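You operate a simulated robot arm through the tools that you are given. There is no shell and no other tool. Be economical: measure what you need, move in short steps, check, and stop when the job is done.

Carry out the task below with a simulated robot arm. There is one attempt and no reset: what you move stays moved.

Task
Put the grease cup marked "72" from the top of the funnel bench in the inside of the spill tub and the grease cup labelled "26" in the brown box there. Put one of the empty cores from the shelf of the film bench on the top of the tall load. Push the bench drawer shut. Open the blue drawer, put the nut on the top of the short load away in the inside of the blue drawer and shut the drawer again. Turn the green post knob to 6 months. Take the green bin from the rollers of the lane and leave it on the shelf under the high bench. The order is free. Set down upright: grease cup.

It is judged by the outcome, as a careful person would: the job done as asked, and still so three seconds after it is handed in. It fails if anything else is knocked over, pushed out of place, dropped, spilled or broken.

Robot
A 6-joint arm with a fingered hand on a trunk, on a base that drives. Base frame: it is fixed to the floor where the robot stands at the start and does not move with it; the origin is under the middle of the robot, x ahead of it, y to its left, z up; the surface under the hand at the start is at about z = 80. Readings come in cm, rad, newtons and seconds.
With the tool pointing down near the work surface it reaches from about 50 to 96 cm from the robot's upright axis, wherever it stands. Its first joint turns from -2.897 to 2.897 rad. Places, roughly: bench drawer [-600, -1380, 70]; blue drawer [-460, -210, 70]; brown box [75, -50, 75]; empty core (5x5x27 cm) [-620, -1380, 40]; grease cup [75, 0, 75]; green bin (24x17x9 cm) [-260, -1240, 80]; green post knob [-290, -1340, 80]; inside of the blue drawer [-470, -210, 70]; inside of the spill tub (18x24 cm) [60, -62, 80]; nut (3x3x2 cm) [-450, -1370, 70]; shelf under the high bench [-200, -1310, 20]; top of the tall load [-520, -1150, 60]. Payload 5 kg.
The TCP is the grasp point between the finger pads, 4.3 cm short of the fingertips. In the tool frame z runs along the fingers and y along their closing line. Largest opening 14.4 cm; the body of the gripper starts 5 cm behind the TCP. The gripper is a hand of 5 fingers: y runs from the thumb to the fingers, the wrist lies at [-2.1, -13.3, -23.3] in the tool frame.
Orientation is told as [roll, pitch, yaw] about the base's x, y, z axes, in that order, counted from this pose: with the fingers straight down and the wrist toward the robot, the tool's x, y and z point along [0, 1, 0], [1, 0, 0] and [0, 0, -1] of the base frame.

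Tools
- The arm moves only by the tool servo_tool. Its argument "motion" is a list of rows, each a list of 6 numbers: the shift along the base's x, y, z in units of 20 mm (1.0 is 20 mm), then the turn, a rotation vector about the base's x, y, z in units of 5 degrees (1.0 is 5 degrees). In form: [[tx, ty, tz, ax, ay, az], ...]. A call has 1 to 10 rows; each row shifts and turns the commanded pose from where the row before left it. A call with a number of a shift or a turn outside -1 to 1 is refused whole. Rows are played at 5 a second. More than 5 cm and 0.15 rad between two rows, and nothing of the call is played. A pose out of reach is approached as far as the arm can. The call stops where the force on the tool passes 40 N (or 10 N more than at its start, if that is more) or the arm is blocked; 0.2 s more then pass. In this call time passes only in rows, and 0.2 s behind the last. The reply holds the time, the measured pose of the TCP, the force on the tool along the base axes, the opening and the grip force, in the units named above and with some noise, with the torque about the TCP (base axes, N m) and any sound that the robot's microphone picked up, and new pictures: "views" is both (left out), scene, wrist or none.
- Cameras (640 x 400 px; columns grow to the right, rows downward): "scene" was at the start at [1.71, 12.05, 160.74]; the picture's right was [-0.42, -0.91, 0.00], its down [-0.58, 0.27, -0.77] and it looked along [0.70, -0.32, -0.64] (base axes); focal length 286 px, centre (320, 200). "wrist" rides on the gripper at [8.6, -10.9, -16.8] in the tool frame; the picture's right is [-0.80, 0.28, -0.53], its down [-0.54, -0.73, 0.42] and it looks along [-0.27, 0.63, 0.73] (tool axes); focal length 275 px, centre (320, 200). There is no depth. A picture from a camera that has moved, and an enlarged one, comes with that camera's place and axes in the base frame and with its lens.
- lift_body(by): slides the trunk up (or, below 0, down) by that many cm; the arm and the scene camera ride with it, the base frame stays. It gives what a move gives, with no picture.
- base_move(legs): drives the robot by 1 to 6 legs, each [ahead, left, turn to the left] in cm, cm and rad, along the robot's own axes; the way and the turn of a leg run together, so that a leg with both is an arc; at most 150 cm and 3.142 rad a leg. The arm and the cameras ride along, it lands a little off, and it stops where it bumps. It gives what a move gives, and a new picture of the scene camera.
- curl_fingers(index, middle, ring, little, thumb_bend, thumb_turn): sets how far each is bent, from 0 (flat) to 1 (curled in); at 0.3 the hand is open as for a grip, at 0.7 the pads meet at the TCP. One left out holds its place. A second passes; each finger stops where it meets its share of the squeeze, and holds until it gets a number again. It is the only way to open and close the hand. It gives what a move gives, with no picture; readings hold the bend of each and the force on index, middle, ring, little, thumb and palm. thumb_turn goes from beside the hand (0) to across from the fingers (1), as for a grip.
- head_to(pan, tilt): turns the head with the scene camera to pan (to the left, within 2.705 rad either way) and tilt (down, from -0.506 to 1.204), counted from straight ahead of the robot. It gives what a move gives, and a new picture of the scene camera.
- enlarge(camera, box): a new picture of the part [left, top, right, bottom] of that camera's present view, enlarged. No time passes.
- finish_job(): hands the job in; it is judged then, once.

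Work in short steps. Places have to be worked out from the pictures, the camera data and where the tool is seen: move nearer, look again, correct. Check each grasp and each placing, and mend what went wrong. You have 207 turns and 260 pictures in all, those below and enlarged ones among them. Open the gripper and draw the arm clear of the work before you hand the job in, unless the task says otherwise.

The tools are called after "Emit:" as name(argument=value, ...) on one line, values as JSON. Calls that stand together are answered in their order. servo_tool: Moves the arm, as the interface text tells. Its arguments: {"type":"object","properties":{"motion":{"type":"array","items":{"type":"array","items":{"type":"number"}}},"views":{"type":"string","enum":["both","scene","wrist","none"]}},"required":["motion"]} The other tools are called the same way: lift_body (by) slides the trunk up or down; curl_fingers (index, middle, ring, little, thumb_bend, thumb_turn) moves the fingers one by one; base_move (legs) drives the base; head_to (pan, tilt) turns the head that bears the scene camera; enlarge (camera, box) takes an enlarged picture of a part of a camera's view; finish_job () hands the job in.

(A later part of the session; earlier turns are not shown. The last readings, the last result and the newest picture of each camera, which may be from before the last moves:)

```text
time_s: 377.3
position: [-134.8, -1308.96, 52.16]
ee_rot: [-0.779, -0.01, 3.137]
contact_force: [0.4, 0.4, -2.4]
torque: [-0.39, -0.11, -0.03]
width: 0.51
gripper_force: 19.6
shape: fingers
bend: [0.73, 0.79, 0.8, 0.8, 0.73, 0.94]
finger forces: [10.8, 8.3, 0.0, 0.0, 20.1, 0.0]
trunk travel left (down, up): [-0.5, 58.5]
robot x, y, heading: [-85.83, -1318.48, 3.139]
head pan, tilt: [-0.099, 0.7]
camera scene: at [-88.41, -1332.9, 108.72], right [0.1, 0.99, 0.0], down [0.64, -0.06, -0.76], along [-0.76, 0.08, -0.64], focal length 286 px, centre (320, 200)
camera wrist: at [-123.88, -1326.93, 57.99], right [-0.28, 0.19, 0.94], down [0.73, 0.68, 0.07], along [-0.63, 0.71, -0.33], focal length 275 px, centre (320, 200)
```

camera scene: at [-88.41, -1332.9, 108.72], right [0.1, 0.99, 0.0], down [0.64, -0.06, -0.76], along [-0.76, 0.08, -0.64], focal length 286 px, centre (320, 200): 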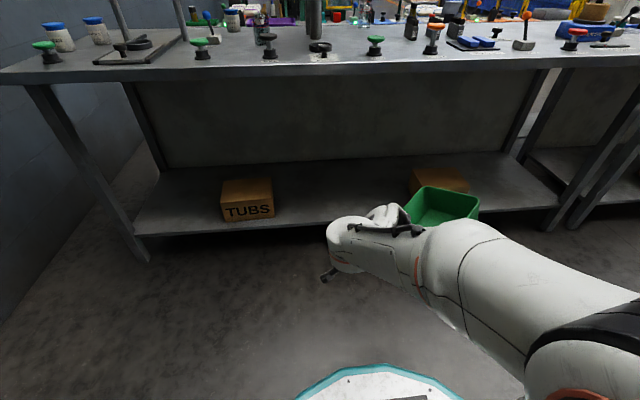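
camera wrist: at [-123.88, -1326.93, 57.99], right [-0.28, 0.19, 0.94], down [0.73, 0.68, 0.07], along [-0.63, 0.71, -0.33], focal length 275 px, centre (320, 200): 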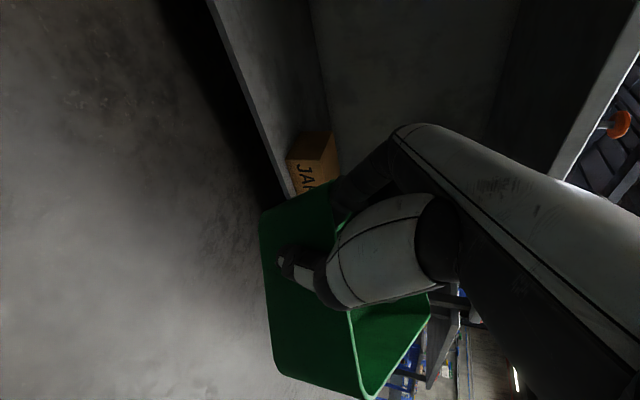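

The bin is nearly level now. Its centre sits ~15 cm to +y of the hand and it points slightly to +y; I yaw it straight, shift the base to -y, and lower a bit.

Emit:
servo_tool(motion=[[0, 0, -0.5, 0, 0, 1], [0, 0, -0.5, 0, 0, 1], [0, 0, -0.5, 0, 0, 1], [0, 0, -0.5, 0, 0, 1], [0, 0, -0.5, 0, 0, 0]], views="none")

Emit:
base_move(legs=[[0, 10, 0]])

Emit:
enlarge(camera="scene", box=[300, 130, 540, 330])

```text
time_s: 378.5
position: [-138.81, -1309.1, 48.19]
ee_rot: [-0.776, -0.005, -2.794]
contact_force: [0.4, -0.2, -2.1]
torque: [-0.26, -0.19, 0.03]
width: 0.49
gripper_force: 18.6
shape: fingers
bend: [0.73, 0.79, 0.8, 0.8, 0.73, 0.94]
finger forces: [10.8, 7.4, 0.0, 0.0, 19.0, 0.1]
out of reach, approached as far as the arm can: row 2, 3, 4, 5
trunk travel left (down, up): [-0.5, 58.5]
robot x, y, heading: [-85.58, -1318.16, 3.142]
head pan, tilt: [-0.099, 0.7]
```

```text
time_s: 379.7
position: [-138.68, -1319.22, 48.32]
ee_rot: [-0.777, -0.006, -2.796]
contact_force: [-0.6, -0.1, -2.1]
torque: [-0.3, -0.24, 0.0]
width: 0.49
gripper_force: 19.5
shape: fingers
bend: [0.73, 0.79, 0.8, 0.8, 0.73, 0.93]
finger forces: [10.7, 8.2, 0.1, 0.0, 19.9, 0.1]
trunk travel left (down, up): [-0.5, 58.5]
robot x, y, heading: [-85.98, -1328.34, 3.141]
head pan, tilt: [-0.099, 0.7]
camera scene: at [-88.42, -1342.92, 108.72], right [0.1, 0.99, 0.0], down [0.64, -0.06, -0.76], along [-0.76, 0.08, -0.64], focal length 286 px, centre (320, 200)
```

scene: 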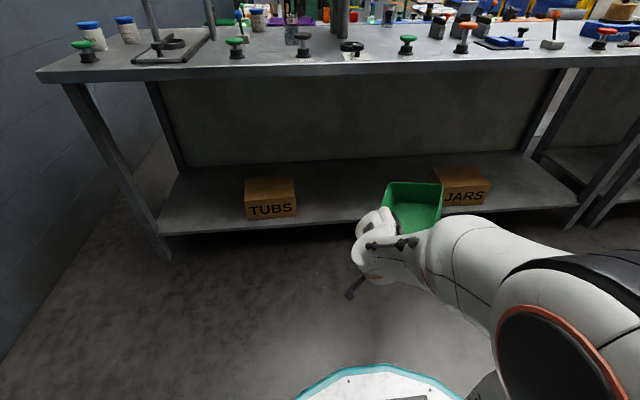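

```text
2.00 times, centred on (420, 230) of scene
camera zoom: at [-88.42, -1342.92, 108.72], right [0.1, 0.99, 0.0], down [0.64, -0.06, -0.76], along [-0.76, 0.08, -0.64], focal length 572 px, centre (120, 140)
```

zoom: 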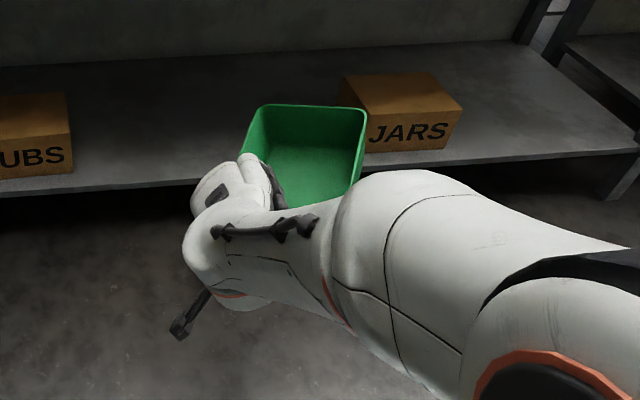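

Bin is level and straight, y -1313..-1294, clear of JARS (y > -1276). I drive forward 45 cm to bring it over the shelf.

Emit:
base_move(legs=[[45, 0, 0]])

Emit:
servo_tool(motion=[[0, 0, -0.5, 0, 0, 0], [0, 0, -0.5, 0, 0, 0], [0, 0, -0.5, 0, 0, 0], [0, 0, -0.5, 0, 0, 0], [0, 0, -0.5, 0, 0, 0]])

```text
time_s: 382.4
position: [-183.47, -1318.73, 48.28]
ee_rot: [-0.776, -0.005, -2.803]
contact_force: [-0.4, 0.2, -3.1]
torque: [-0.3, -0.21, -0.01]
width: 0.5
gripper_force: 19.8
shape: fingers
bend: [0.73, 0.79, 0.8, 0.8, 0.73, 0.93]
finger forces: [10.9, 8.1, 0.1, 0.1, 19.9, 0.1]
trunk travel left (down, up): [-0.5, 58.5]
robot x, y, heading: [-130.99, -1327.99, 3.134]
head pan, tilt: [-0.099, 0.7]
camera scene: at [-133.43, -1342.74, 108.72], right [0.11, 0.99, 0.0], down [0.64, -0.07, -0.76], along [-0.76, 0.08, -0.64], focal length 286 px, centre (320, 200)
```

scene: 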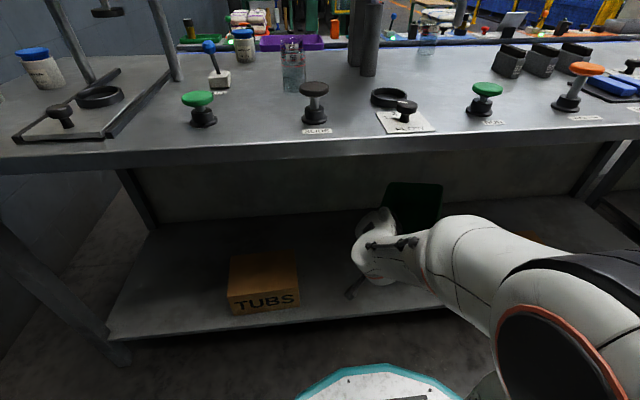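

```text
time_s: 383.6
position: [-184.28, -1318.68, 43.45]
ee_rot: [-0.776, -0.005, -2.803]
contact_force: [0.4, 1.4, -3.3]
torque: [-0.25, -0.22, -0.01]
width: 0.46
gripper_force: 18.1
shape: fingers
bend: [0.73, 0.79, 0.8, 0.8, 0.73, 0.93]
finger forces: [11.4, 7.0, 0.1, 0.0, 19.1, 0.0]
out of reach, approached as far as the arm can: row 2, 5
trunk travel left (down, up): [-0.5, 58.5]
robot x, y, heading: [-130.94, -1327.76, 3.133]
head pan, tilt: [-0.099, 0.7]
camera scene: at [-133.43, -1342.74, 108.72], right [0.11, 0.99, 0.0], down [0.64, -0.07, -0.76], along [-0.76, 0.08, -0.64], focal length 286 px, centre (320, 200)
camera wrist: at [-167.97, -1332.02, 49.31], right [-0.33, 0.09, 0.94], down [0.46, 0.89, 0.08], along [-0.83, 0.46, -0.33], focal length 275 px, centre (320, 200)
```

scene: 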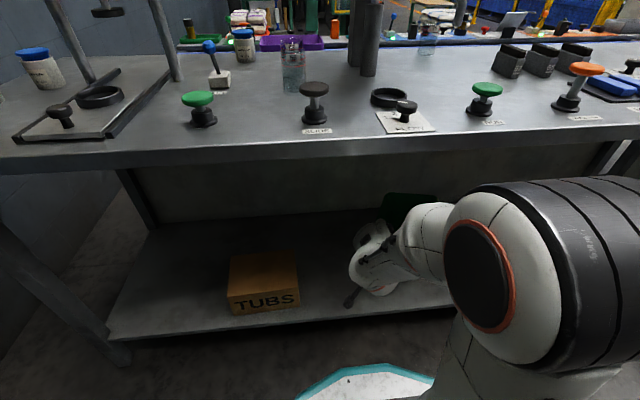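
wrist: 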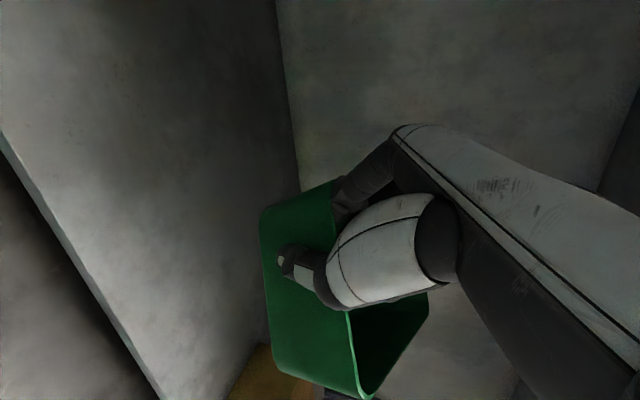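

Over the shelf. Continue lowering in small steps.

Emit:
servo_tool(motion=[[0, 0, -0.5, 0, 0, 0], [0, 0, -0.5, 0, 0, 0], [0, 0, -0.5, 0, 0, 0], [0, 0, -0.5, 0, 0, 0], [0, 0, -0.5, 0, 0, 0], [0, 0, -0.5, 0, 0, 0], [0, 0, -0.5, 0, 0, 0], [0, 0, -0.5, 0, 0, 0]])

```text
time_s: 385.4
position: [-184.19, -1318.67, 35.34]
ee_rot: [-0.777, -0.005, -2.803]
contact_force: [-0.2, -0.6, -1.9]
torque: [-0.26, -0.23, 0.02]
width: 0.46
gripper_force: 18.6
shape: fingers
bend: [0.73, 0.79, 0.8, 0.8, 0.73, 0.93]
finger forces: [11.4, 7.2, 0.1, 0.0, 19.2, 0.0]
trunk travel left (down, up): [-0.5, 58.5]
robot x, y, heading: [-130.8, -1327.84, 3.137]
head pan, tilt: [-0.099, 0.7]
camera scene: at [-133.43, -1342.74, 108.72], right [0.11, 0.99, 0.0], down [0.64, -0.07, -0.76], along [-0.76, 0.08, -0.64], focal length 286 px, centre (320, 200)
camera wrist: at [-167.93, -1332.01, 41.24], right [-0.33, 0.09, 0.94], down [0.46, 0.89, 0.07], along [-0.83, 0.45, -0.33], focal length 275 px, centre (320, 200)
```

scene: 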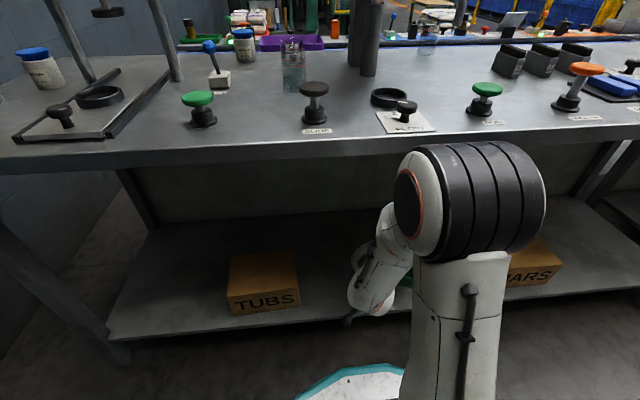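
wrist: 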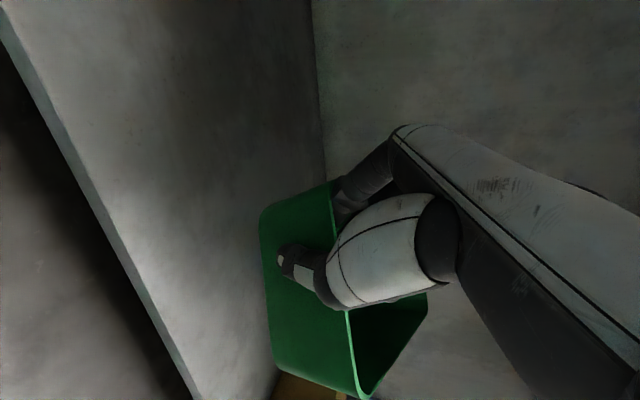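

Emit:
servo_tool(motion=[[0, 0, -0.4, 0, 0, 0], [0, 0, -0.4, 0, 0, 0], [0, 0, -0.4, 0, 0, 0], [0, 0, -0.4, 0, 0, 0]])

```text
time_s: 386.4
position: [-184.57, -1319.35, 32.53]
ee_rot: [-0.779, -0.001, -2.808]
contact_force: [0.9, 0.4, -3.0]
torque: [-0.25, -0.25, -0.02]
width: 0.46
gripper_force: 19.2
shape: fingers
bend: [0.73, 0.79, 0.8, 0.8, 0.73, 0.93]
finger forces: [11.5, 7.4, 0.0, 0.0, 19.8, 0.0]
out of reach, approached as far as the arm can: row 4
trunk travel left (down, up): [-0.5, 58.5]
robot x, y, heading: [-130.93, -1327.93, 3.133]
head pan, tilt: [-0.099, 0.7]
camera scene: at [-133.43, -1342.74, 108.72], right [0.11, 0.99, 0.0], down [0.64, -0.07, -0.76], along [-0.76, 0.08, -0.64], focal length 286 px, centre (320, 200)
camera wrist: at [-168.28, -1332.73, 38.43], right [-0.33, 0.09, 0.94], down [0.46, 0.88, 0.08], along [-0.82, 0.46, -0.33], focal length 275 px, centre (320, 200)
```

scene: 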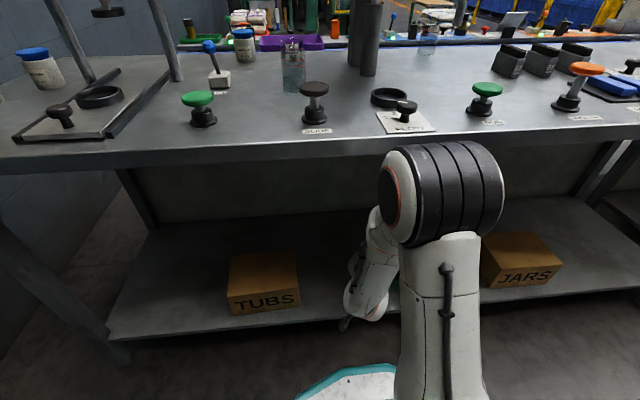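
wrist: 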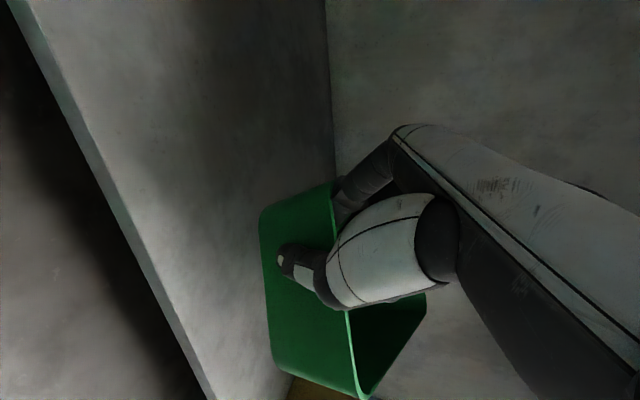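

The arm is folded near its minimum reach. I back the base 14 cm and extend the arm the same amount, keeping the bin over the shelf.

Emit:
base_move(legs=[[-14, 0, 0]])

Emit:
servo_tool(motion=[[-1, 0, 0, 0, 0, 0], [-1, 0, 0, 0, 0, 0], [-1, 0, 0, 0, 0, 0], [-1, 0, 0, 0, 0, 0], [-1, 0, 0, 0, 0, 0], [-1, 0, 0, 0, 0, 0], [-1, 0, 0, 0, 0, 0]])

```text
time_s: 387.7
position: [-170.34, -1319.43, 32.61]
ee_rot: [-0.779, 0.001, -2.808]
contact_force: [-0.9, -0.8, -2.3]
torque: [-0.29, -0.25, 0.0]
width: 0.48
gripper_force: 20.2
shape: fingers
bend: [0.73, 0.79, 0.8, 0.8, 0.73, 0.93]
finger forces: [11.5, 8.0, 0.0, 0.0, 20.4, 0.1]
trunk travel left (down, up): [-0.5, 58.5]
robot x, y, heading: [-116.93, -1328.2, 3.135]
head pan, tilt: [-0.099, 0.7]
camera scene: at [-119.35, -1342.84, 108.72], right [0.11, 0.99, 0.0], down [0.64, -0.07, -0.76], along [-0.76, 0.08, -0.64], focal length 286 px, centre (320, 200)
```

scene: 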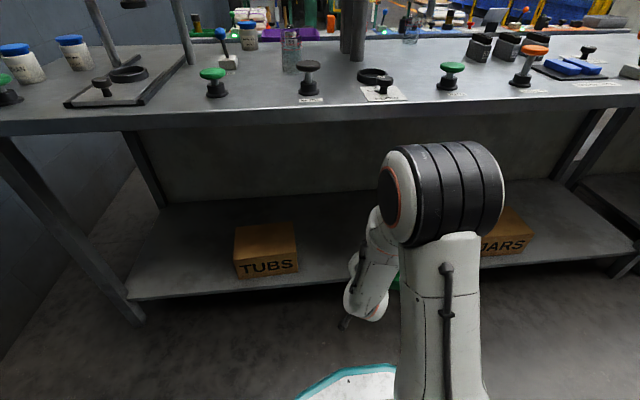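

```text
time_s: 389.3
position: [-184.28, -1319.33, 32.54]
ee_rot: [-0.779, 0.001, -2.808]
contact_force: [0.0, -0.9, -2.8]
torque: [-0.32, -0.32, -0.04]
width: 0.44
gripper_force: 20.6
shape: fingers
bend: [0.73, 0.79, 0.8, 0.8, 0.73, 0.93]
finger forces: [12.1, 7.6, 0.0, 0.0, 20.8, 0.1]
trunk travel left (down, up): [-0.5, 58.5]
robot x, y, heading: [-116.82, -1328.01, 3.136]
head pan, tilt: [-0.099, 0.7]
camera scene: at [-119.35, -1342.84, 108.72], right [0.11, 0.99, 0.0], down [0.64, -0.07, -0.76], along [-0.76, 0.08, -0.64], focal length 286 px, centre (320, 200)
camera wrist: at [-168.17, -1332.79, 38.44], right [-0.33, 0.09, 0.94], down [0.46, 0.88, 0.08], along [-0.82, 0.46, -0.33], focal length 275 px, centre (320, 200)
```

scene: 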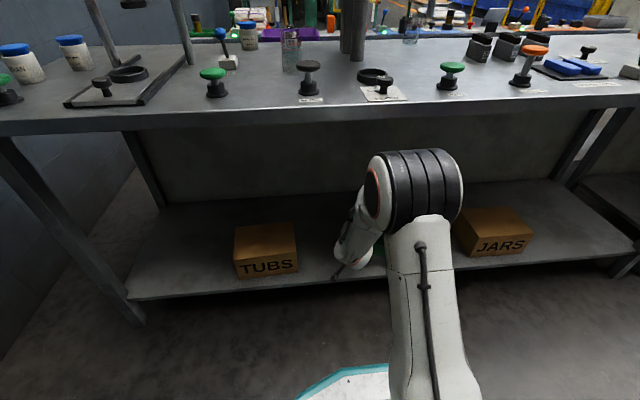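
wrist: 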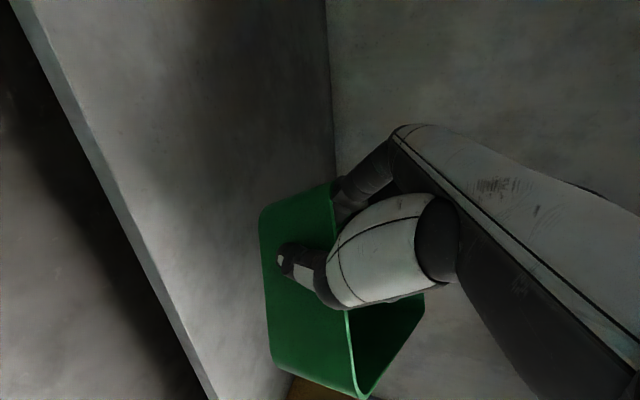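

Now lower gently until contact.

Emit:
servo_tool(motion=[[0, 0, -0.25, 0, 0, 0], [0, 0, -0.25, 0, 0, 0], [0, 0, -0.25, 0, 0, 0], [0, 0, -0.25, 0, 0, 0]], views="none")

Emit:
servo_tool(motion=[[0, 0, -0.2, 0, 0, 0], [0, 0, -0.2, 0, 0, 0]], views="wrist")

```text
time_s: 390.3
position: [-184.48, -1319.44, 30.58]
ee_rot: [-0.779, 0.001, -2.807]
contact_force: [0.1, -0.6, -1.8]
torque: [-0.25, -0.22, 0.01]
width: 0.48
gripper_force: 20.1
shape: fingers
bend: [0.73, 0.79, 0.8, 0.8, 0.73, 0.93]
finger forces: [11.9, 7.6, 0.0, 0.0, 20.2, 0.1]
trunk travel left (down, up): [-0.5, 58.5]
robot x, y, heading: [-116.56, -1327.77, 3.137]
head pan, tilt: [-0.099, 0.7]
```

```text
time_s: 390.9
position: [-184.34, -1319.35, 29.81]
ee_rot: [-0.778, 0.0, -2.808]
contact_force: [-0.1, 0.5, -2.9]
torque: [-0.25, -0.21, 0.02]
width: 0.45
gripper_force: 20.3
shape: fingers
bend: [0.73, 0.79, 0.8, 0.8, 0.73, 0.93]
finger forces: [11.8, 7.7, 0.0, 0.1, 20.4, 0.1]
trunk travel left (down, up): [-0.5, 58.5]
robot x, y, heading: [-116.61, -1327.85, 3.136]
head pan, tilt: [-0.099, 0.7]
camera wrist: at [-168.15, -1332.77, 35.61], right [-0.33, 0.09, 0.94], down [0.46, 0.88, 0.08], along [-0.82, 0.46, -0.33], focal length 275 px, centre (320, 200)
```

wrist: 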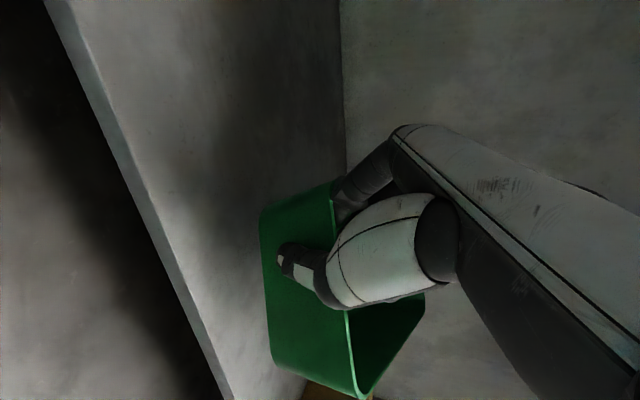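

Emit:
servo_tool(motion=[[0, 0, -0.2, 0, 0, 0], [0, 0, -0.2, 0, 0, 0], [0, 0, -0.2, 0, 0, 0]], views="none")

Emit:
servo_tool(motion=[[0, 0, -0.2, 0, 0, 0], [0, 0, -0.2, 0, 0, 0]], views="wrist")

```text
time_s: 391.7
position: [-184.22, -1319.41, 28.53]
ee_rot: [-0.777, -0.001, -2.808]
contact_force: [-0.3, 0.6, -2.2]
torque: [-0.3, -0.27, -0.02]
width: 0.44
gripper_force: 20.2
shape: fingers
bend: [0.73, 0.79, 0.8, 0.8, 0.73, 0.93]
finger forces: [11.9, 7.7, 0.0, 0.0, 20.4, 0.0]
trunk travel left (down, up): [-0.5, 58.5]
robot x, y, heading: [-116.61, -1328.03, 3.134]
head pan, tilt: [-0.099, 0.7]
```

```text
time_s: 392.3
position: [-184.45, -1319.44, 27.69]
ee_rot: [-0.779, -0.002, -2.808]
contact_force: [0.3, 0.3, -2.9]
torque: [-0.27, -0.23, -0.02]
width: 0.42
gripper_force: 19.8
shape: fingers
bend: [0.73, 0.79, 0.8, 0.8, 0.73, 0.93]
finger forces: [11.9, 7.6, 0.1, 0.0, 20.4, 0.0]
trunk travel left (down, up): [-0.5, 58.5]
robot x, y, heading: [-116.77, -1328.05, 3.133]
head pan, tilt: [-0.099, 0.7]
camera wrist: at [-168.17, -1332.79, 33.61], right [-0.33, 0.09, 0.94], down [0.46, 0.88, 0.08], along [-0.82, 0.46, -0.33], focal length 275 px, centre (320, 200)
```

wrist: 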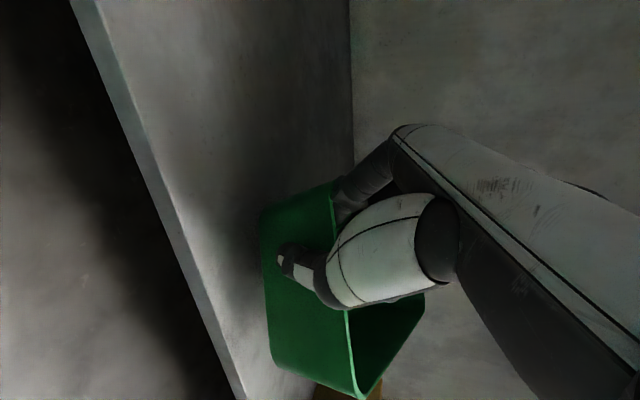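

The shelf surface computes to z ≈ 19; nearly there.

Emit:
servo_tool(motion=[[0, 0, -0.15, 0, 0, 0], [0, 0, -0.15, 0, 0, 0], [0, 0, -0.15, 0, 0, 0]], views="none")

Emit:
servo_tool(motion=[[0, 0, -0.15, 0, 0, 0], [0, 0, -0.15, 0, 0, 0]], views="wrist")

```text
time_s: 393.1
position: [-184.48, -1319.26, 27.07]
ee_rot: [-0.779, -0.002, -2.812]
contact_force: [0.9, 0.5, 1.3]
torque: [-0.27, -0.24, -0.02]
width: 0.43
gripper_force: 20.4
shape: fingers
bend: [0.73, 0.79, 0.8, 0.8, 0.73, 0.93]
finger forces: [13.0, 7.7, 0.1, 0.1, 21.2, 0.0]
trunk travel left (down, up): [-0.5, 58.5]
robot x, y, heading: [-117.0, -1328.03, 3.137]
head pan, tilt: [-0.099, 0.7]
```

```text
time_s: 393.7
position: [-184.66, -1319.42, 26.7]
ee_rot: [-0.782, -0.008, -2.809]
contact_force: [9.9, -0.3, 31.9]
torque: [-0.72, 0.13, 0.24]
width: 0.37
gripper_force: 35.1
shape: fingers
bend: [0.73, 0.79, 0.8, 0.8, 0.74, 0.93]
finger forces: [34.5, 9.9, 0.0, 0.0, 25.7, 0.0]
trunk travel left (down, up): [-0.5, 58.5]
robot x, y, heading: [-116.67, -1328.38, 3.132]
head pan, tilt: [-0.099, 0.7]
camera wrist: at [-168.33, -1332.8, 32.44], right [-0.32, 0.09, 0.94], down [0.46, 0.88, 0.08], along [-0.82, 0.46, -0.33], focal length 275 px, centre (320, 200)
```

wrist: 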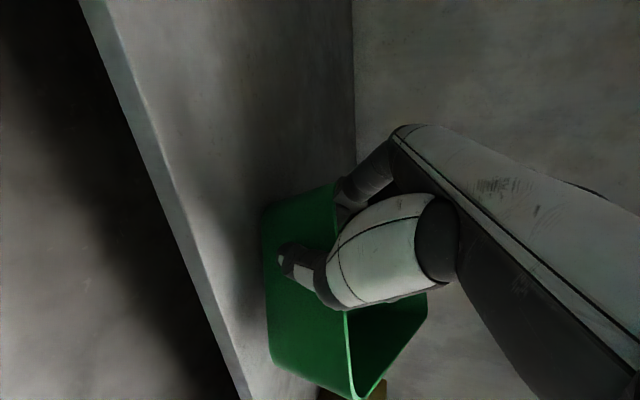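

Firm contact. Relieve slightly, open, and withdraw along the finger direction.

Emit:
servo_tool(motion=[[0, 0, 0.15, 0, 0, 0]], views="none")

Emit:
curl_fingers(index=0.55, middle=0.55, ring=0.6, little=0.6, thumb_bend=0.5)

Emit:
servo_tool(motion=[[0.12, -0.33, 0.35, 0, 0, 0], [0.12, -0.33, 0.35, 0, 0, 0], [0.12, -0.33, 0.35, 0, 0, 0]])

```text
time_s: 394.1
position: [-184.43, -1319.34, 26.62]
ee_rot: [-0.779, -0.002, -2.809]
contact_force: [4.1, -1.7, 20.9]
torque: [-0.67, 0.32, 0.14]
width: 0.36
gripper_force: 29.7
shape: fingers
bend: [0.73, 0.79, 0.8, 0.8, 0.74, 0.93]
finger forces: [32.5, 5.3, 0.1, 0.0, 21.3, 0.1]
trunk travel left (down, up): [-0.5, 58.5]
robot x, y, heading: [-116.92, -1328.02, 3.137]
head pan, tilt: [-0.099, 0.7]
```

```text
time_s: 395.1
position: [-184.38, -1319.34, 26.46]
ee_rot: [-0.78, -0.001, -2.807]
contact_force: [0.0, 2.1, 3.0]
torque: [-0.12, 0.08, -0.07]
width: 6.91
gripper_force: 2.2
shape: fingers
bend: [0.55, 0.55, 0.6, 0.6, 0.5, 0.97]
finger forces: [4.2, 0.0, 0.1, 0.1, 0.0, 0.0]
trunk travel left (down, up): [-0.5, 58.5]
robot x, y, heading: [-116.45, -1328.19, 3.13]
head pan, tilt: [-0.099, 0.7]
```

```text
time_s: 395.9
position: [-183.71, -1321.47, 28.63]
ee_rot: [-0.778, -0.003, -2.81]
contact_force: [-0.3, 0.0, 0.6]
torque: [-0.02, -0.01, 0.0]
width: 6.91
gripper_force: 0.1
shape: fingers
bend: [0.55, 0.55, 0.6, 0.6, 0.5, 0.97]
finger forces: [0.0, 0.0, 0.0, 0.0, 0.1, 0.0]
trunk travel left (down, up): [-0.5, 58.5]
robot x, y, heading: [-116.65, -1327.92, 3.135]
head pan, tilt: [-0.099, 0.7]
camera scene: at [-119.34, -1342.85, 108.71], right [0.11, 0.99, 0.0], down [0.64, -0.07, -0.76], along [-0.76, 0.08, -0.64], focal length 286 px, centre (320, 200)
camera wrist: at [-167.45, -1334.83, 34.53], right [-0.33, 0.09, 0.94], down [0.46, 0.88, 0.08], along [-0.82, 0.46, -0.33], focal length 275 px, centre (320, 200)
```

scene: 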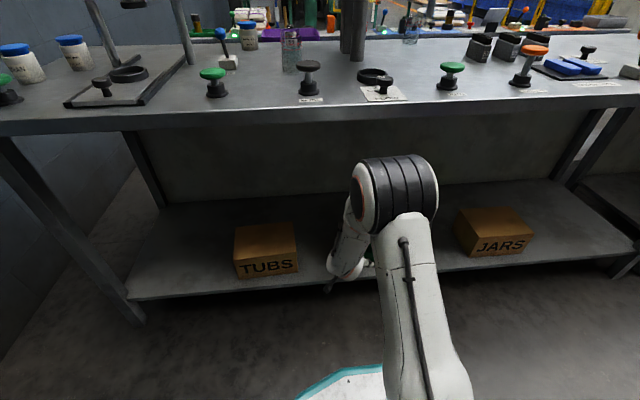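
wrist: 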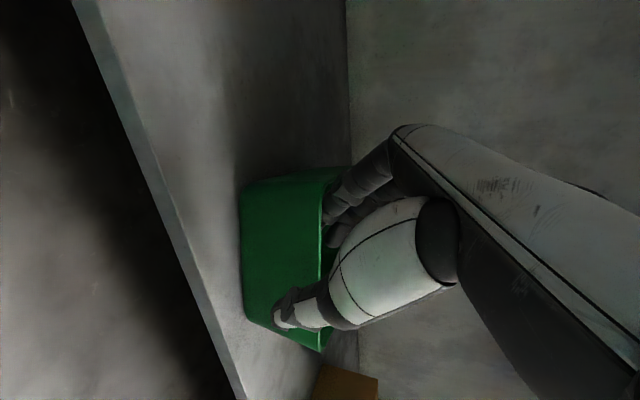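

The bin sits on the shelf, fully inside the edge. I withdraw the fingers completely, then check.

Emit:
servo_tool(motion=[[0.24, -0.66, 0.7, 0, 0, 0], [0.24, -0.66, 0.7, 0, 0, 0], [0.24, -0.66, 0.7, 0, 0, 0], [0.24, -0.66, 0.7, 0, 0, 0], [0.24, -0.66, 0.7, 0, 0, 0], [0.24, -0.66, 0.7, 0, 0, 0]], views="wrist")

Emit:
base_move(legs=[[-40, 0, 0]])

```text
time_s: 397.3
position: [-180.8, -1329.36, 37.05]
ee_rot: [-0.779, -0.002, -2.808]
contact_force: [-0.8, 0.6, -0.5]
torque: [-0.02, -0.01, 0.03]
width: 6.91
gripper_force: 0.0
shape: fingers
bend: [0.55, 0.55, 0.6, 0.6, 0.5, 0.97]
finger forces: [0.1, 0.0, 0.0, 0.0, 0.0, 0.0]
trunk travel left (down, up): [-0.5, 58.5]
robot x, y, heading: [-116.8, -1328.14, 3.133]
head pan, tilt: [-0.099, 0.7]
camera wrist: at [-164.56, -1342.72, 42.95], right [-0.33, 0.09, 0.94], down [0.46, 0.88, 0.08], along [-0.82, 0.46, -0.33], focal length 275 px, centre (320, 200)
```

wrist: 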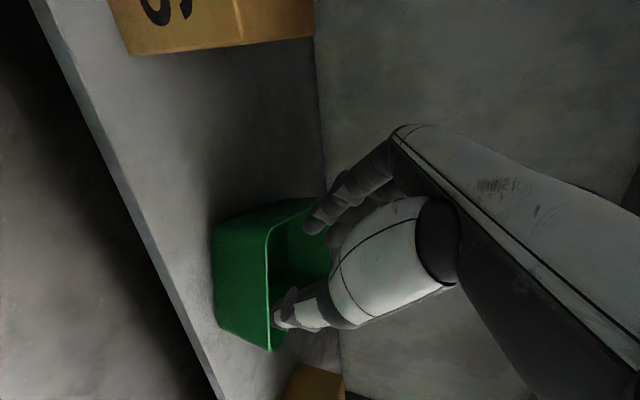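

```text
time_s: 399.8
position: [-140.55, -1329.6, 36.98]
ee_rot: [-0.78, -0.001, -2.811]
contact_force: [0.5, -0.2, -0.3]
torque: [-0.02, -0.02, 0.02]
width: 6.93
gripper_force: 0.2
shape: fingers
bend: [0.55, 0.55, 0.6, 0.6, 0.5, 0.97]
finger forces: [0.0, 0.0, 0.1, 0.0, 0.0, 0.0]
trunk travel left (down, up): [-0.5, 58.5]
robot x, y, heading: [-77.1, -1328.56, 3.135]
head pan, tilt: [-0.099, 0.7]
camera scene: at [-79.13, -1343.18, 108.72], right [0.11, 0.99, 0.0], down [0.64, -0.07, -0.76], along [-0.76, 0.08, -0.64], focal length 286 px, centre (320, 200)
```

scene: 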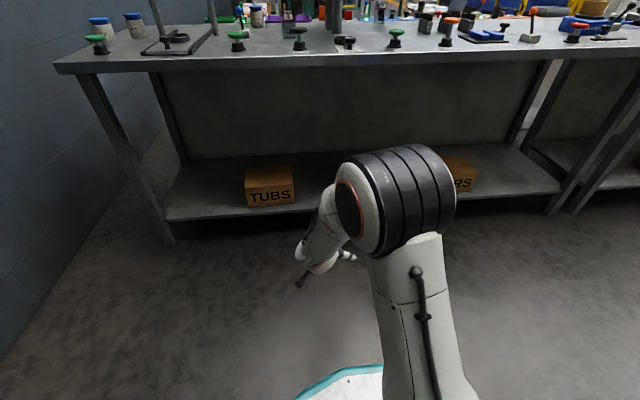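

Withdrawn cleanly. I raise the trunk and restore the hand to vertical; then check the bin.

Emit:
lift_body(by=40)

Emit:
lift_body(by=12)

Emit:
servo_tool(motion=[[0, 0, 0.5, 0, 0, -1], [0, 0, 0.5, 0, 0, -1], [0, 0, 0.5, 0, 0, -1], [0, 0, 0.5, 0, 0, -1], [0, 0, 0.5, -1, 0, 0], [0, 0, 0.5, -1, 0, 0], [0, 0, 0.5, -1, 0, 0], [0, 0, 0.5, -1, 0, 0]], views="none")

Emit:
servo_tool(motion=[[0, 0.5, 0.5, -1, 0, 0], [0, 0.5, 0.5, -1, 0, 0], [0, 0.5, 0.5, -1, 0, 0], [0, 0.5, 0.5, -1, 0, 0], [0, 0.5, 0.5, -1, 0, 0]], views="none")

Emit:
head_to(pan=0.1, tilt=0.8)

```text
time_s: 403.6
position: [-140.71, -1329.58, 76.98]
ee_rot: [-0.78, 0.0, -2.811]
contact_force: [0.4, 0.1, -0.1]
torque: [-0.02, -0.02, -0.01]
width: 6.94
gripper_force: 0.0
shape: fingers
bend: [0.55, 0.55, 0.6, 0.6, 0.5, 0.97]
finger forces: [0.0, 0.1, 0.0, 0.0, 0.1, 0.1]
trunk travel left (down, up): [-40.5, 18.5]
robot x, y, heading: [-76.42, -1328.08, 3.134]
head pan, tilt: [-0.099, 0.7]
```

```text
time_s: 405.1
position: [-140.58, -1329.56, 89.09]
ee_rot: [-0.778, 0.0, -2.808]
contact_force: [0.1, -0.1, 0.0]
torque: [-0.01, -0.01, -0.01]
width: 6.9
gripper_force: 0.2
shape: fingers
bend: [0.55, 0.55, 0.6, 0.6, 0.5, 0.97]
finger forces: [0.0, 0.0, 0.1, 0.0, 0.0, 0.0]
trunk travel left (down, up): [-52.5, 6.5]
robot x, y, heading: [-76.7, -1328.43, 3.137]
head pan, tilt: [-0.099, 0.7]
```

```text
time_s: 406.9
position: [-140.59, -1329.5, 97.08]
ee_rot: [-0.428, 0.003, 3.125]
contact_force: [-0.3, -1.0, 0.1]
torque: [0.05, 0.0, 0.0]
width: 6.9
gripper_force: 0.1
shape: fingers
bend: [0.55, 0.55, 0.6, 0.6, 0.5, 0.97]
finger forces: [0.0, 0.1, 0.0, 0.0, 0.0, 0.0]
trunk travel left (down, up): [-52.5, 6.5]
robot x, y, heading: [-76.38, -1328.49, 3.133]
head pan, tilt: [-0.099, 0.7]
```

```text
time_s: 408.1
position: [-140.64, -1324.48, 101.94]
ee_rot: [0.006, 0.009, 3.128]
contact_force: [-0.9, -0.7, 0.1]
torque: [0.0, -0.01, 0.04]
width: 6.94
gripper_force: 0.1
shape: fingers
bend: [0.55, 0.55, 0.6, 0.6, 0.5, 0.97]
finger forces: [0.1, 0.1, 0.0, 0.0, 0.1, 0.0]
trunk travel left (down, up): [-52.5, 6.5]
robot x, y, heading: [-76.54, -1328.38, 3.135]
head pan, tilt: [-0.099, 0.7]
```

```text
time_s: 408.9
position: [-140.62, -1324.56, 102.05]
ee_rot: [0.008, 0.013, 3.132]
contact_force: [-0.7, 0.4, 0.0]
torque: [0.01, -0.01, -0.02]
width: 6.91
gripper_force: 0.1
shape: fingers
bend: [0.55, 0.55, 0.6, 0.6, 0.5, 0.97]
finger forces: [0.0, 0.0, 0.0, 0.0, 0.0, 0.0]
trunk travel left (down, up): [-52.5, 6.5]
robot x, y, heading: [-76.45, -1328.51, 3.134]
head pan, tilt: [0.099, 0.799]
camera scene: at [-78.73, -1344.83, 159.89], right [-0.09, 1.0, 0.0], down [0.71, 0.06, -0.7], along [-0.69, -0.06, -0.72], focal length 286 px, centre (320, 200)
```

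scene: 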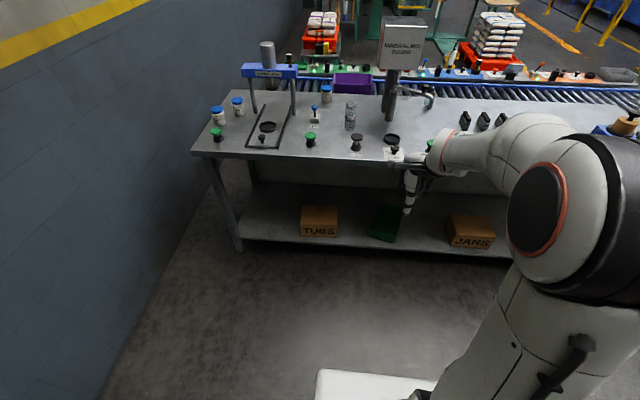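

Bin rests on the shelf between TUBS and JARS. Next, drive back through the gap to the film bench side.

Emit:
base_move(legs=[[0, -112, 0], [0, -112, 0], [0, -112, 0], [145, 0, 0], [140, 0, 0], [0, 0, 1.571]])

Emit:
head_to(pan=-0.35, tilt=0.45)

```text
time_s: 442.5
position: [-362.22, -1051.09, 102.11]
ee_rot: [0.007, 0.013, -1.596]
contact_force: [1.0, -0.1, -0.3]
torque: [0.01, -0.01, -0.01]
width: 6.93
gripper_force: 0.0
shape: fingers
bend: [0.55, 0.55, 0.6, 0.6, 0.5, 0.97]
finger forces: [0.1, 0.1, 0.0, 0.0, 0.0, 0.1]
trunk travel left (down, up): [-52.5, 6.5]
robot x, y, heading: [-357.49, -986.8, -1.598]
head pan, tilt: [0.099, 0.799]
camera scene: at [-341.22, -989.36, 159.89], right [-1.0, -0.08, 0.0], down [-0.06, 0.71, -0.7], along [0.06, -0.69, -0.72], focal length 286 px, centre (320, 200)
```

scene: 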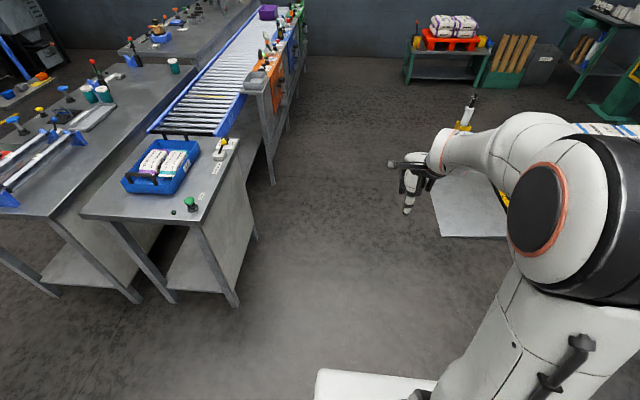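

```text
time_s: 443.4
position: [-362.18, -1051.03, 102.01]
ee_rot: [0.006, 0.012, -1.596]
contact_force: [0.0, -0.5, -0.3]
torque: [0.0, 0.01, 0.0]
width: 6.92
gripper_force: 0.1
shape: fingers
bend: [0.55, 0.55, 0.6, 0.6, 0.5, 0.97]
finger forces: [0.1, 0.1, 0.0, 0.1, 0.1, 0.1]
trunk travel left (down, up): [-52.5, 6.5]
robot x, y, heading: [-357.76, -987.26, -1.597]
head pan, tilt: [-0.351, 0.45]
camera scene: at [-345.19, -989.88, 162.93], right [-0.93, 0.36, 0.0], down [0.16, 0.41, -0.9], along [-0.33, -0.84, -0.44], focal length 286 px, centre (320, 200)
```

scene: 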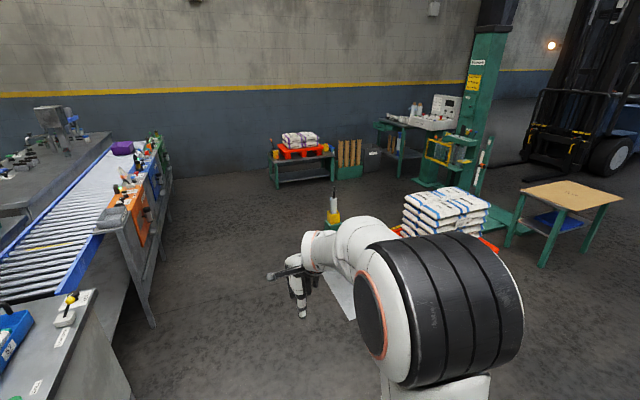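

Emit:
base_move(legs=[[125, 0, 0.026], [125, 0, 0]])

Emit:
head_to(pan=-0.75, tilt=0.4)

Emit:
enlarge(camera="scene", box=[300, 60, 620, 260])

```text
time_s: 455.5
position: [-358.52, -1299.78, 102.07]
ee_rot: [0.007, 0.013, -1.553]
contact_force: [0.2, 0.3, 0.2]
torque: [-0.02, -0.01, -0.04]
width: 6.9
gripper_force: 0.2
shape: fingers
bend: [0.55, 0.55, 0.6, 0.6, 0.5, 0.97]
finger forces: [0.0, 0.0, 0.1, 0.1, 0.0, 0.0]
trunk travel left (down, up): [-52.5, 6.5]
robot x, y, heading: [-356.57, -1235.67, -1.542]
head pan, tilt: [-0.351, 0.45]
camera scene: at [-344.2, -1238.03, 162.93], right [-0.95, 0.32, 0.0], down [0.14, 0.41, -0.9], along [-0.29, -0.85, -0.44], focal length 286 px, centre (320, 200)
```

scene: 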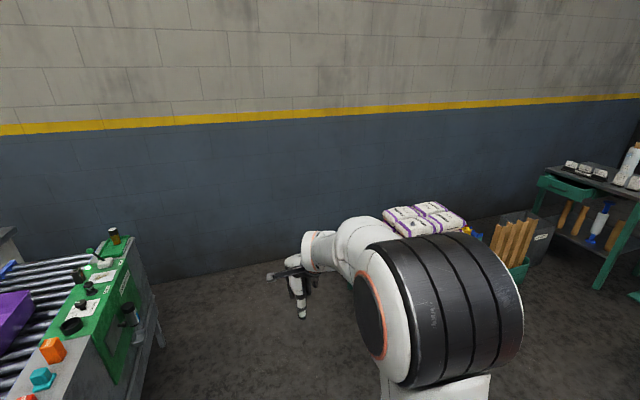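

```text
time_s: 456.4
position: [-358.45, -1299.88, 101.98]
ee_rot: [0.007, 0.012, -1.552]
contact_force: [0.2, 0.7, -0.1]
torque: [0.0, 0.01, 0.02]
width: 6.94
gripper_force: 0.0
shape: fingers
bend: [0.55, 0.55, 0.6, 0.6, 0.5, 0.97]
finger forces: [0.0, 0.1, 0.0, 0.0, 0.0, 0.0]
trunk travel left (down, up): [-52.5, 6.5]
robot x, y, heading: [-356.62, -1235.95, -1.541]
head pan, tilt: [-0.75, 0.4]
camera scene: at [-347.39, -1236.24, 163.4], right [-0.75, 0.66, 0.0], down [0.26, 0.29, -0.92], along [-0.61, -0.69, -0.39], focal length 286 px, centre (320, 200)
```

scene: 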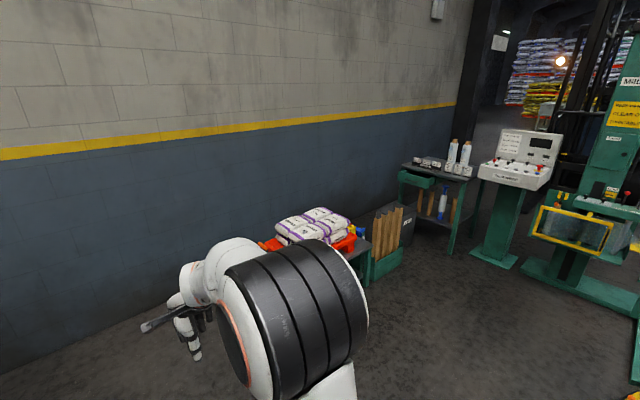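

```text
2.00 times, centred on (460, 160) of scene
camera zoom: at [-347.39, -1236.24, 163.4], right [-0.75, 0.66, 0.0], down [0.26, 0.29, -0.92], along [-0.61, -0.69, -0.39], focal length 572 px, centre (40, 280)
```

zoom: 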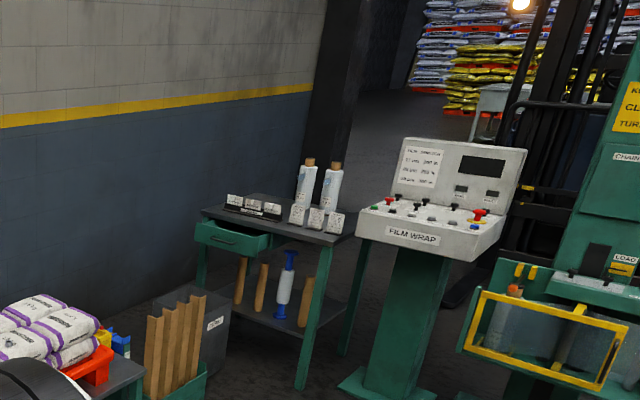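

Film bench: drawer sticks out toward +x (front at ≈ (-587,-1378)), cores stand upright on its shelf. I'll come from +x: advance a little, turn to face -x and look again.

Emit:
base_move(legs=[[48, 0, 0], [0, 0, -1.6], [60, 0, 0]])

Emit:
head_to(pan=0.5, tilt=0.5)

```text
time_s: 466.1
position: [-479.05, -1277.75, 102.18]
ee_rot: [0.005, 0.013, 3.118]
contact_force: [-0.3, 0.9, 0.3]
torque: [-0.03, -0.05, 0.02]
width: 6.92
gripper_force: 0.0
shape: fingers
bend: [0.55, 0.55, 0.6, 0.6, 0.5, 0.97]
finger forces: [0.1, 0.1, 0.0, 0.1, 0.0, 0.0]
trunk travel left (down, up): [-52.5, 6.5]
robot x, y, heading: [-414.93, -1282.77, 3.122]
head pan, tilt: [-0.75, 0.4]
camera scene: at [-416.02, -1291.55, 163.4], right [0.7, 0.72, 0.0], down [0.28, -0.27, -0.92], along [-0.66, 0.64, -0.39], focal length 286 px, centre (320, 200)
```

scene: 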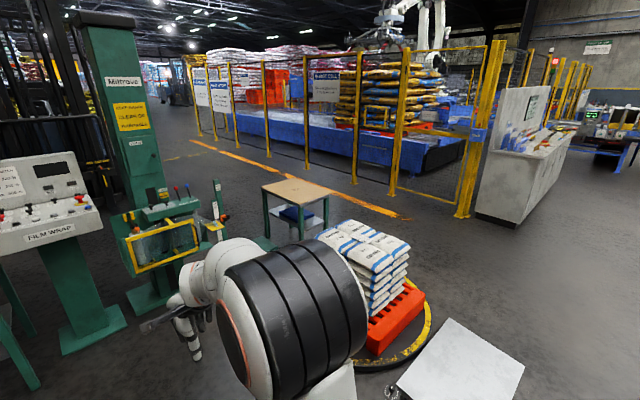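

```text
time_s: 467.5
position: [-479.09, -1277.79, 102.05]
ee_rot: [0.006, 0.012, 3.12]
contact_force: [-1.8, -0.4, 0.0]
torque: [-0.01, 0.0, -0.01]
width: 6.92
gripper_force: 0.1
shape: fingers
bend: [0.55, 0.55, 0.6, 0.6, 0.5, 0.97]
finger forces: [0.0, 0.0, 0.0, 0.0, 0.2, 0.0]
trunk travel left (down, up): [-52.5, 6.5]
robot x, y, heading: [-414.75, -1281.77, 3.124]
head pan, tilt: [0.499, 0.499]
camera scene: at [-417.42, -1302.19, 162.49], right [-0.46, 0.89, 0.0], down [0.42, 0.22, -0.88], along [-0.78, -0.41, -0.48], focal length 286 px, centre (320, 200)
```

scene: 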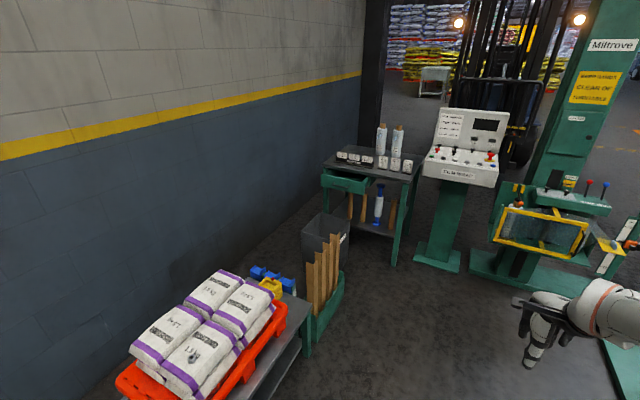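

Emit:
enlarge(camera="scene", box=[290, 110, 450, 280])

Emit:
enlarge(camera="scene", box=[110, 250, 310, 400])

```text
2.35 times, centred on (370, 195) of scene
camera zoom: at [-417.42, -1302.19, 162.49], right [-0.46, 0.89, 0.0], down [0.42, 0.22, -0.88], along [-0.78, -0.41, -0.48], focal length 672 px, centre (202, 212)
```

zoom: 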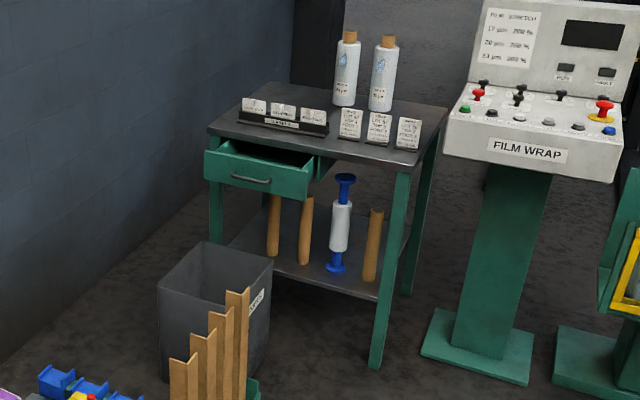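

```text
2.67 times, centred on (210, 325) of scene
camera zoom: at [-417.42, -1302.19, 162.49], right [-0.46, 0.89, 0.0], down [0.42, 0.22, -0.88], along [-0.78, -0.41, -0.48], focal length 762 px, centre (613, -133)
```

zoom: 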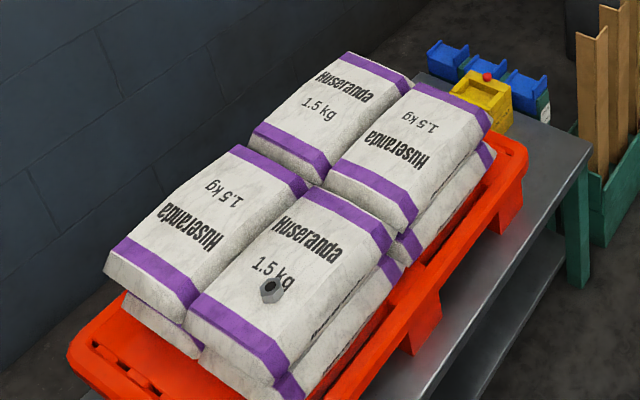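

Nut seen on the front bag; cores A (-619,-1379), B (-620,-1366.5), C (-618.5,-1341) on the shelf (z ≈ 27.5–54.5). Core B is best reached from +x with thumb on its +y side. I first turn the hand: yaw +90°, then pitch forward, here in open space.

Emit:
servo_tool(motion=[[-0.5, 0, 0, 0, 0, 1], [-0.5, 0, 0, 0, 0, 1], [-0.5, 0, 0, 0, 0, 1], [-0.5, 0, 0, 0, 0, 1], [-0.5, 0, 0, 0, 0, 1], [-0.5, 0, 0, 0, 0, 1], [-0.5, 0, 0, 0, 0, 1], [-0.5, 0, 0, 0, 0, 1], [-0.5, 0, 0, 0, 0, 1]], views="none")

Emit:
servo_tool(motion=[[0, 0, 0, 0, 0, 1], [0, 0, 0, 0, 0, 1], [0, 0, 0, 0, 0, 1], [0, 0, 0, 0, 0, 1], [0, 0, 0, 0, 0, 1], [0, 0, 0, 0, 0, 1], [0, 0, 0, 0, 0, 1], [0, 0, 0, 0, 0, 1], [0, 0, 0, 0, 0, 1]], views="none")

Emit:
servo_tool(motion=[[-0.3, 0, 0, 0, 1, 0], [-0.3, 0, 0, 0, 1, 0], [-0.3, 0, 0, 0, 1, 0], [-0.3, 0, 0, 0, 1, 0], [-0.3, 0, 0, 0, 1, 0], [-0.3, 0, 0, 0, 1, 0], [-0.3, 0, 0, 0, 1, 0], [-0.3, 0, 0, 0, 1, 0], [-0.3, 0, 0, 0, 1, 0]])

```text
time_s: 469.5
position: [-488.04, -1277.82, 101.98]
ee_rot: [0.008, 0.013, -2.379]
contact_force: [0.6, 0.6, 0.2]
torque: [0.03, 0.0, -0.02]
width: 6.91
gripper_force: 0.0
shape: fingers
bend: [0.55, 0.55, 0.6, 0.6, 0.5, 0.97]
finger forces: [0.0, 0.0, 0.0, 0.1, 0.0, 0.0]
trunk travel left (down, up): [-52.5, 6.5]
robot x, y, heading: [-415.23, -1282.23, 3.125]
head pan, tilt: [0.499, 0.499]
```

```text
time_s: 471.5
position: [-487.91, -1277.79, 102.06]
ee_rot: [0.006, 0.011, -1.592]
contact_force: [0.3, 0.8, 0.6]
torque: [0.0, 0.0, -0.01]
width: 6.94
gripper_force: 0.0
shape: fingers
bend: [0.55, 0.55, 0.6, 0.6, 0.5, 0.97]
finger forces: [0.0, 0.0, 0.1, 0.0, 0.0, 0.1]
trunk travel left (down, up): [-52.5, 6.5]
robot x, y, heading: [-415.19, -1282.27, 3.118]
head pan, tilt: [0.499, 0.499]
```

```text
time_s: 473.5
position: [-494.26, -1278.2, 103.06]
ee_rot: [-0.722, -0.001, -1.602]
contact_force: [-0.3, -0.2, 0.0]
torque: [0.01, 0.0, 0.02]
width: 6.93
gripper_force: 0.0
shape: fingers
bend: [0.55, 0.55, 0.6, 0.6, 0.5, 0.98]
finger forces: [0.0, 0.0, 0.0, 0.1, 0.0, 0.0]
out of reach, approached as far as the arm can: row 9
trunk travel left (down, up): [-52.5, 6.5]
robot x, y, heading: [-415.32, -1282.3, 3.119]
head pan, tilt: [0.499, 0.499]
camera scene: at [-417.4, -1302.15, 162.49], right [-0.46, 0.89, 0.0], down [0.42, 0.22, -0.88], along [-0.78, -0.41, -0.48], focal length 286 px, centre (320, 200)
camera wrist: at [-476.36, -1267.92, 110.1], right [-0.25, -0.27, 0.93], down [-0.66, 0.75, 0.04], along [-0.7, -0.61, -0.37], focal length 275 px, centre (320, 200)
```

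scene: 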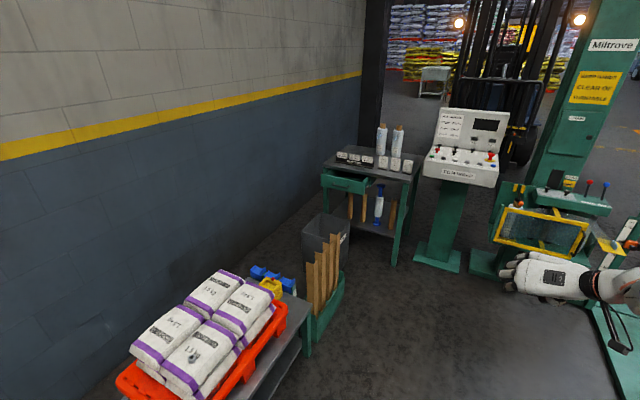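
wrist: 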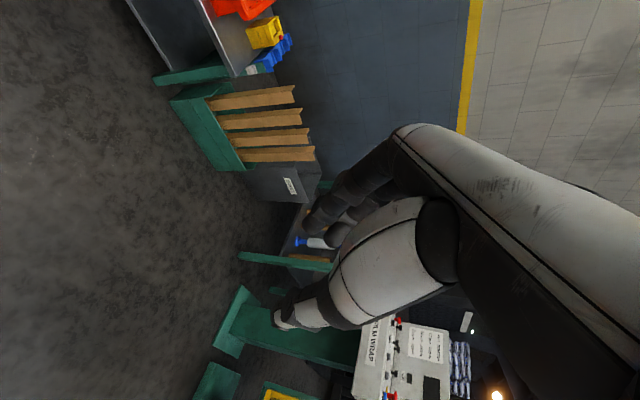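

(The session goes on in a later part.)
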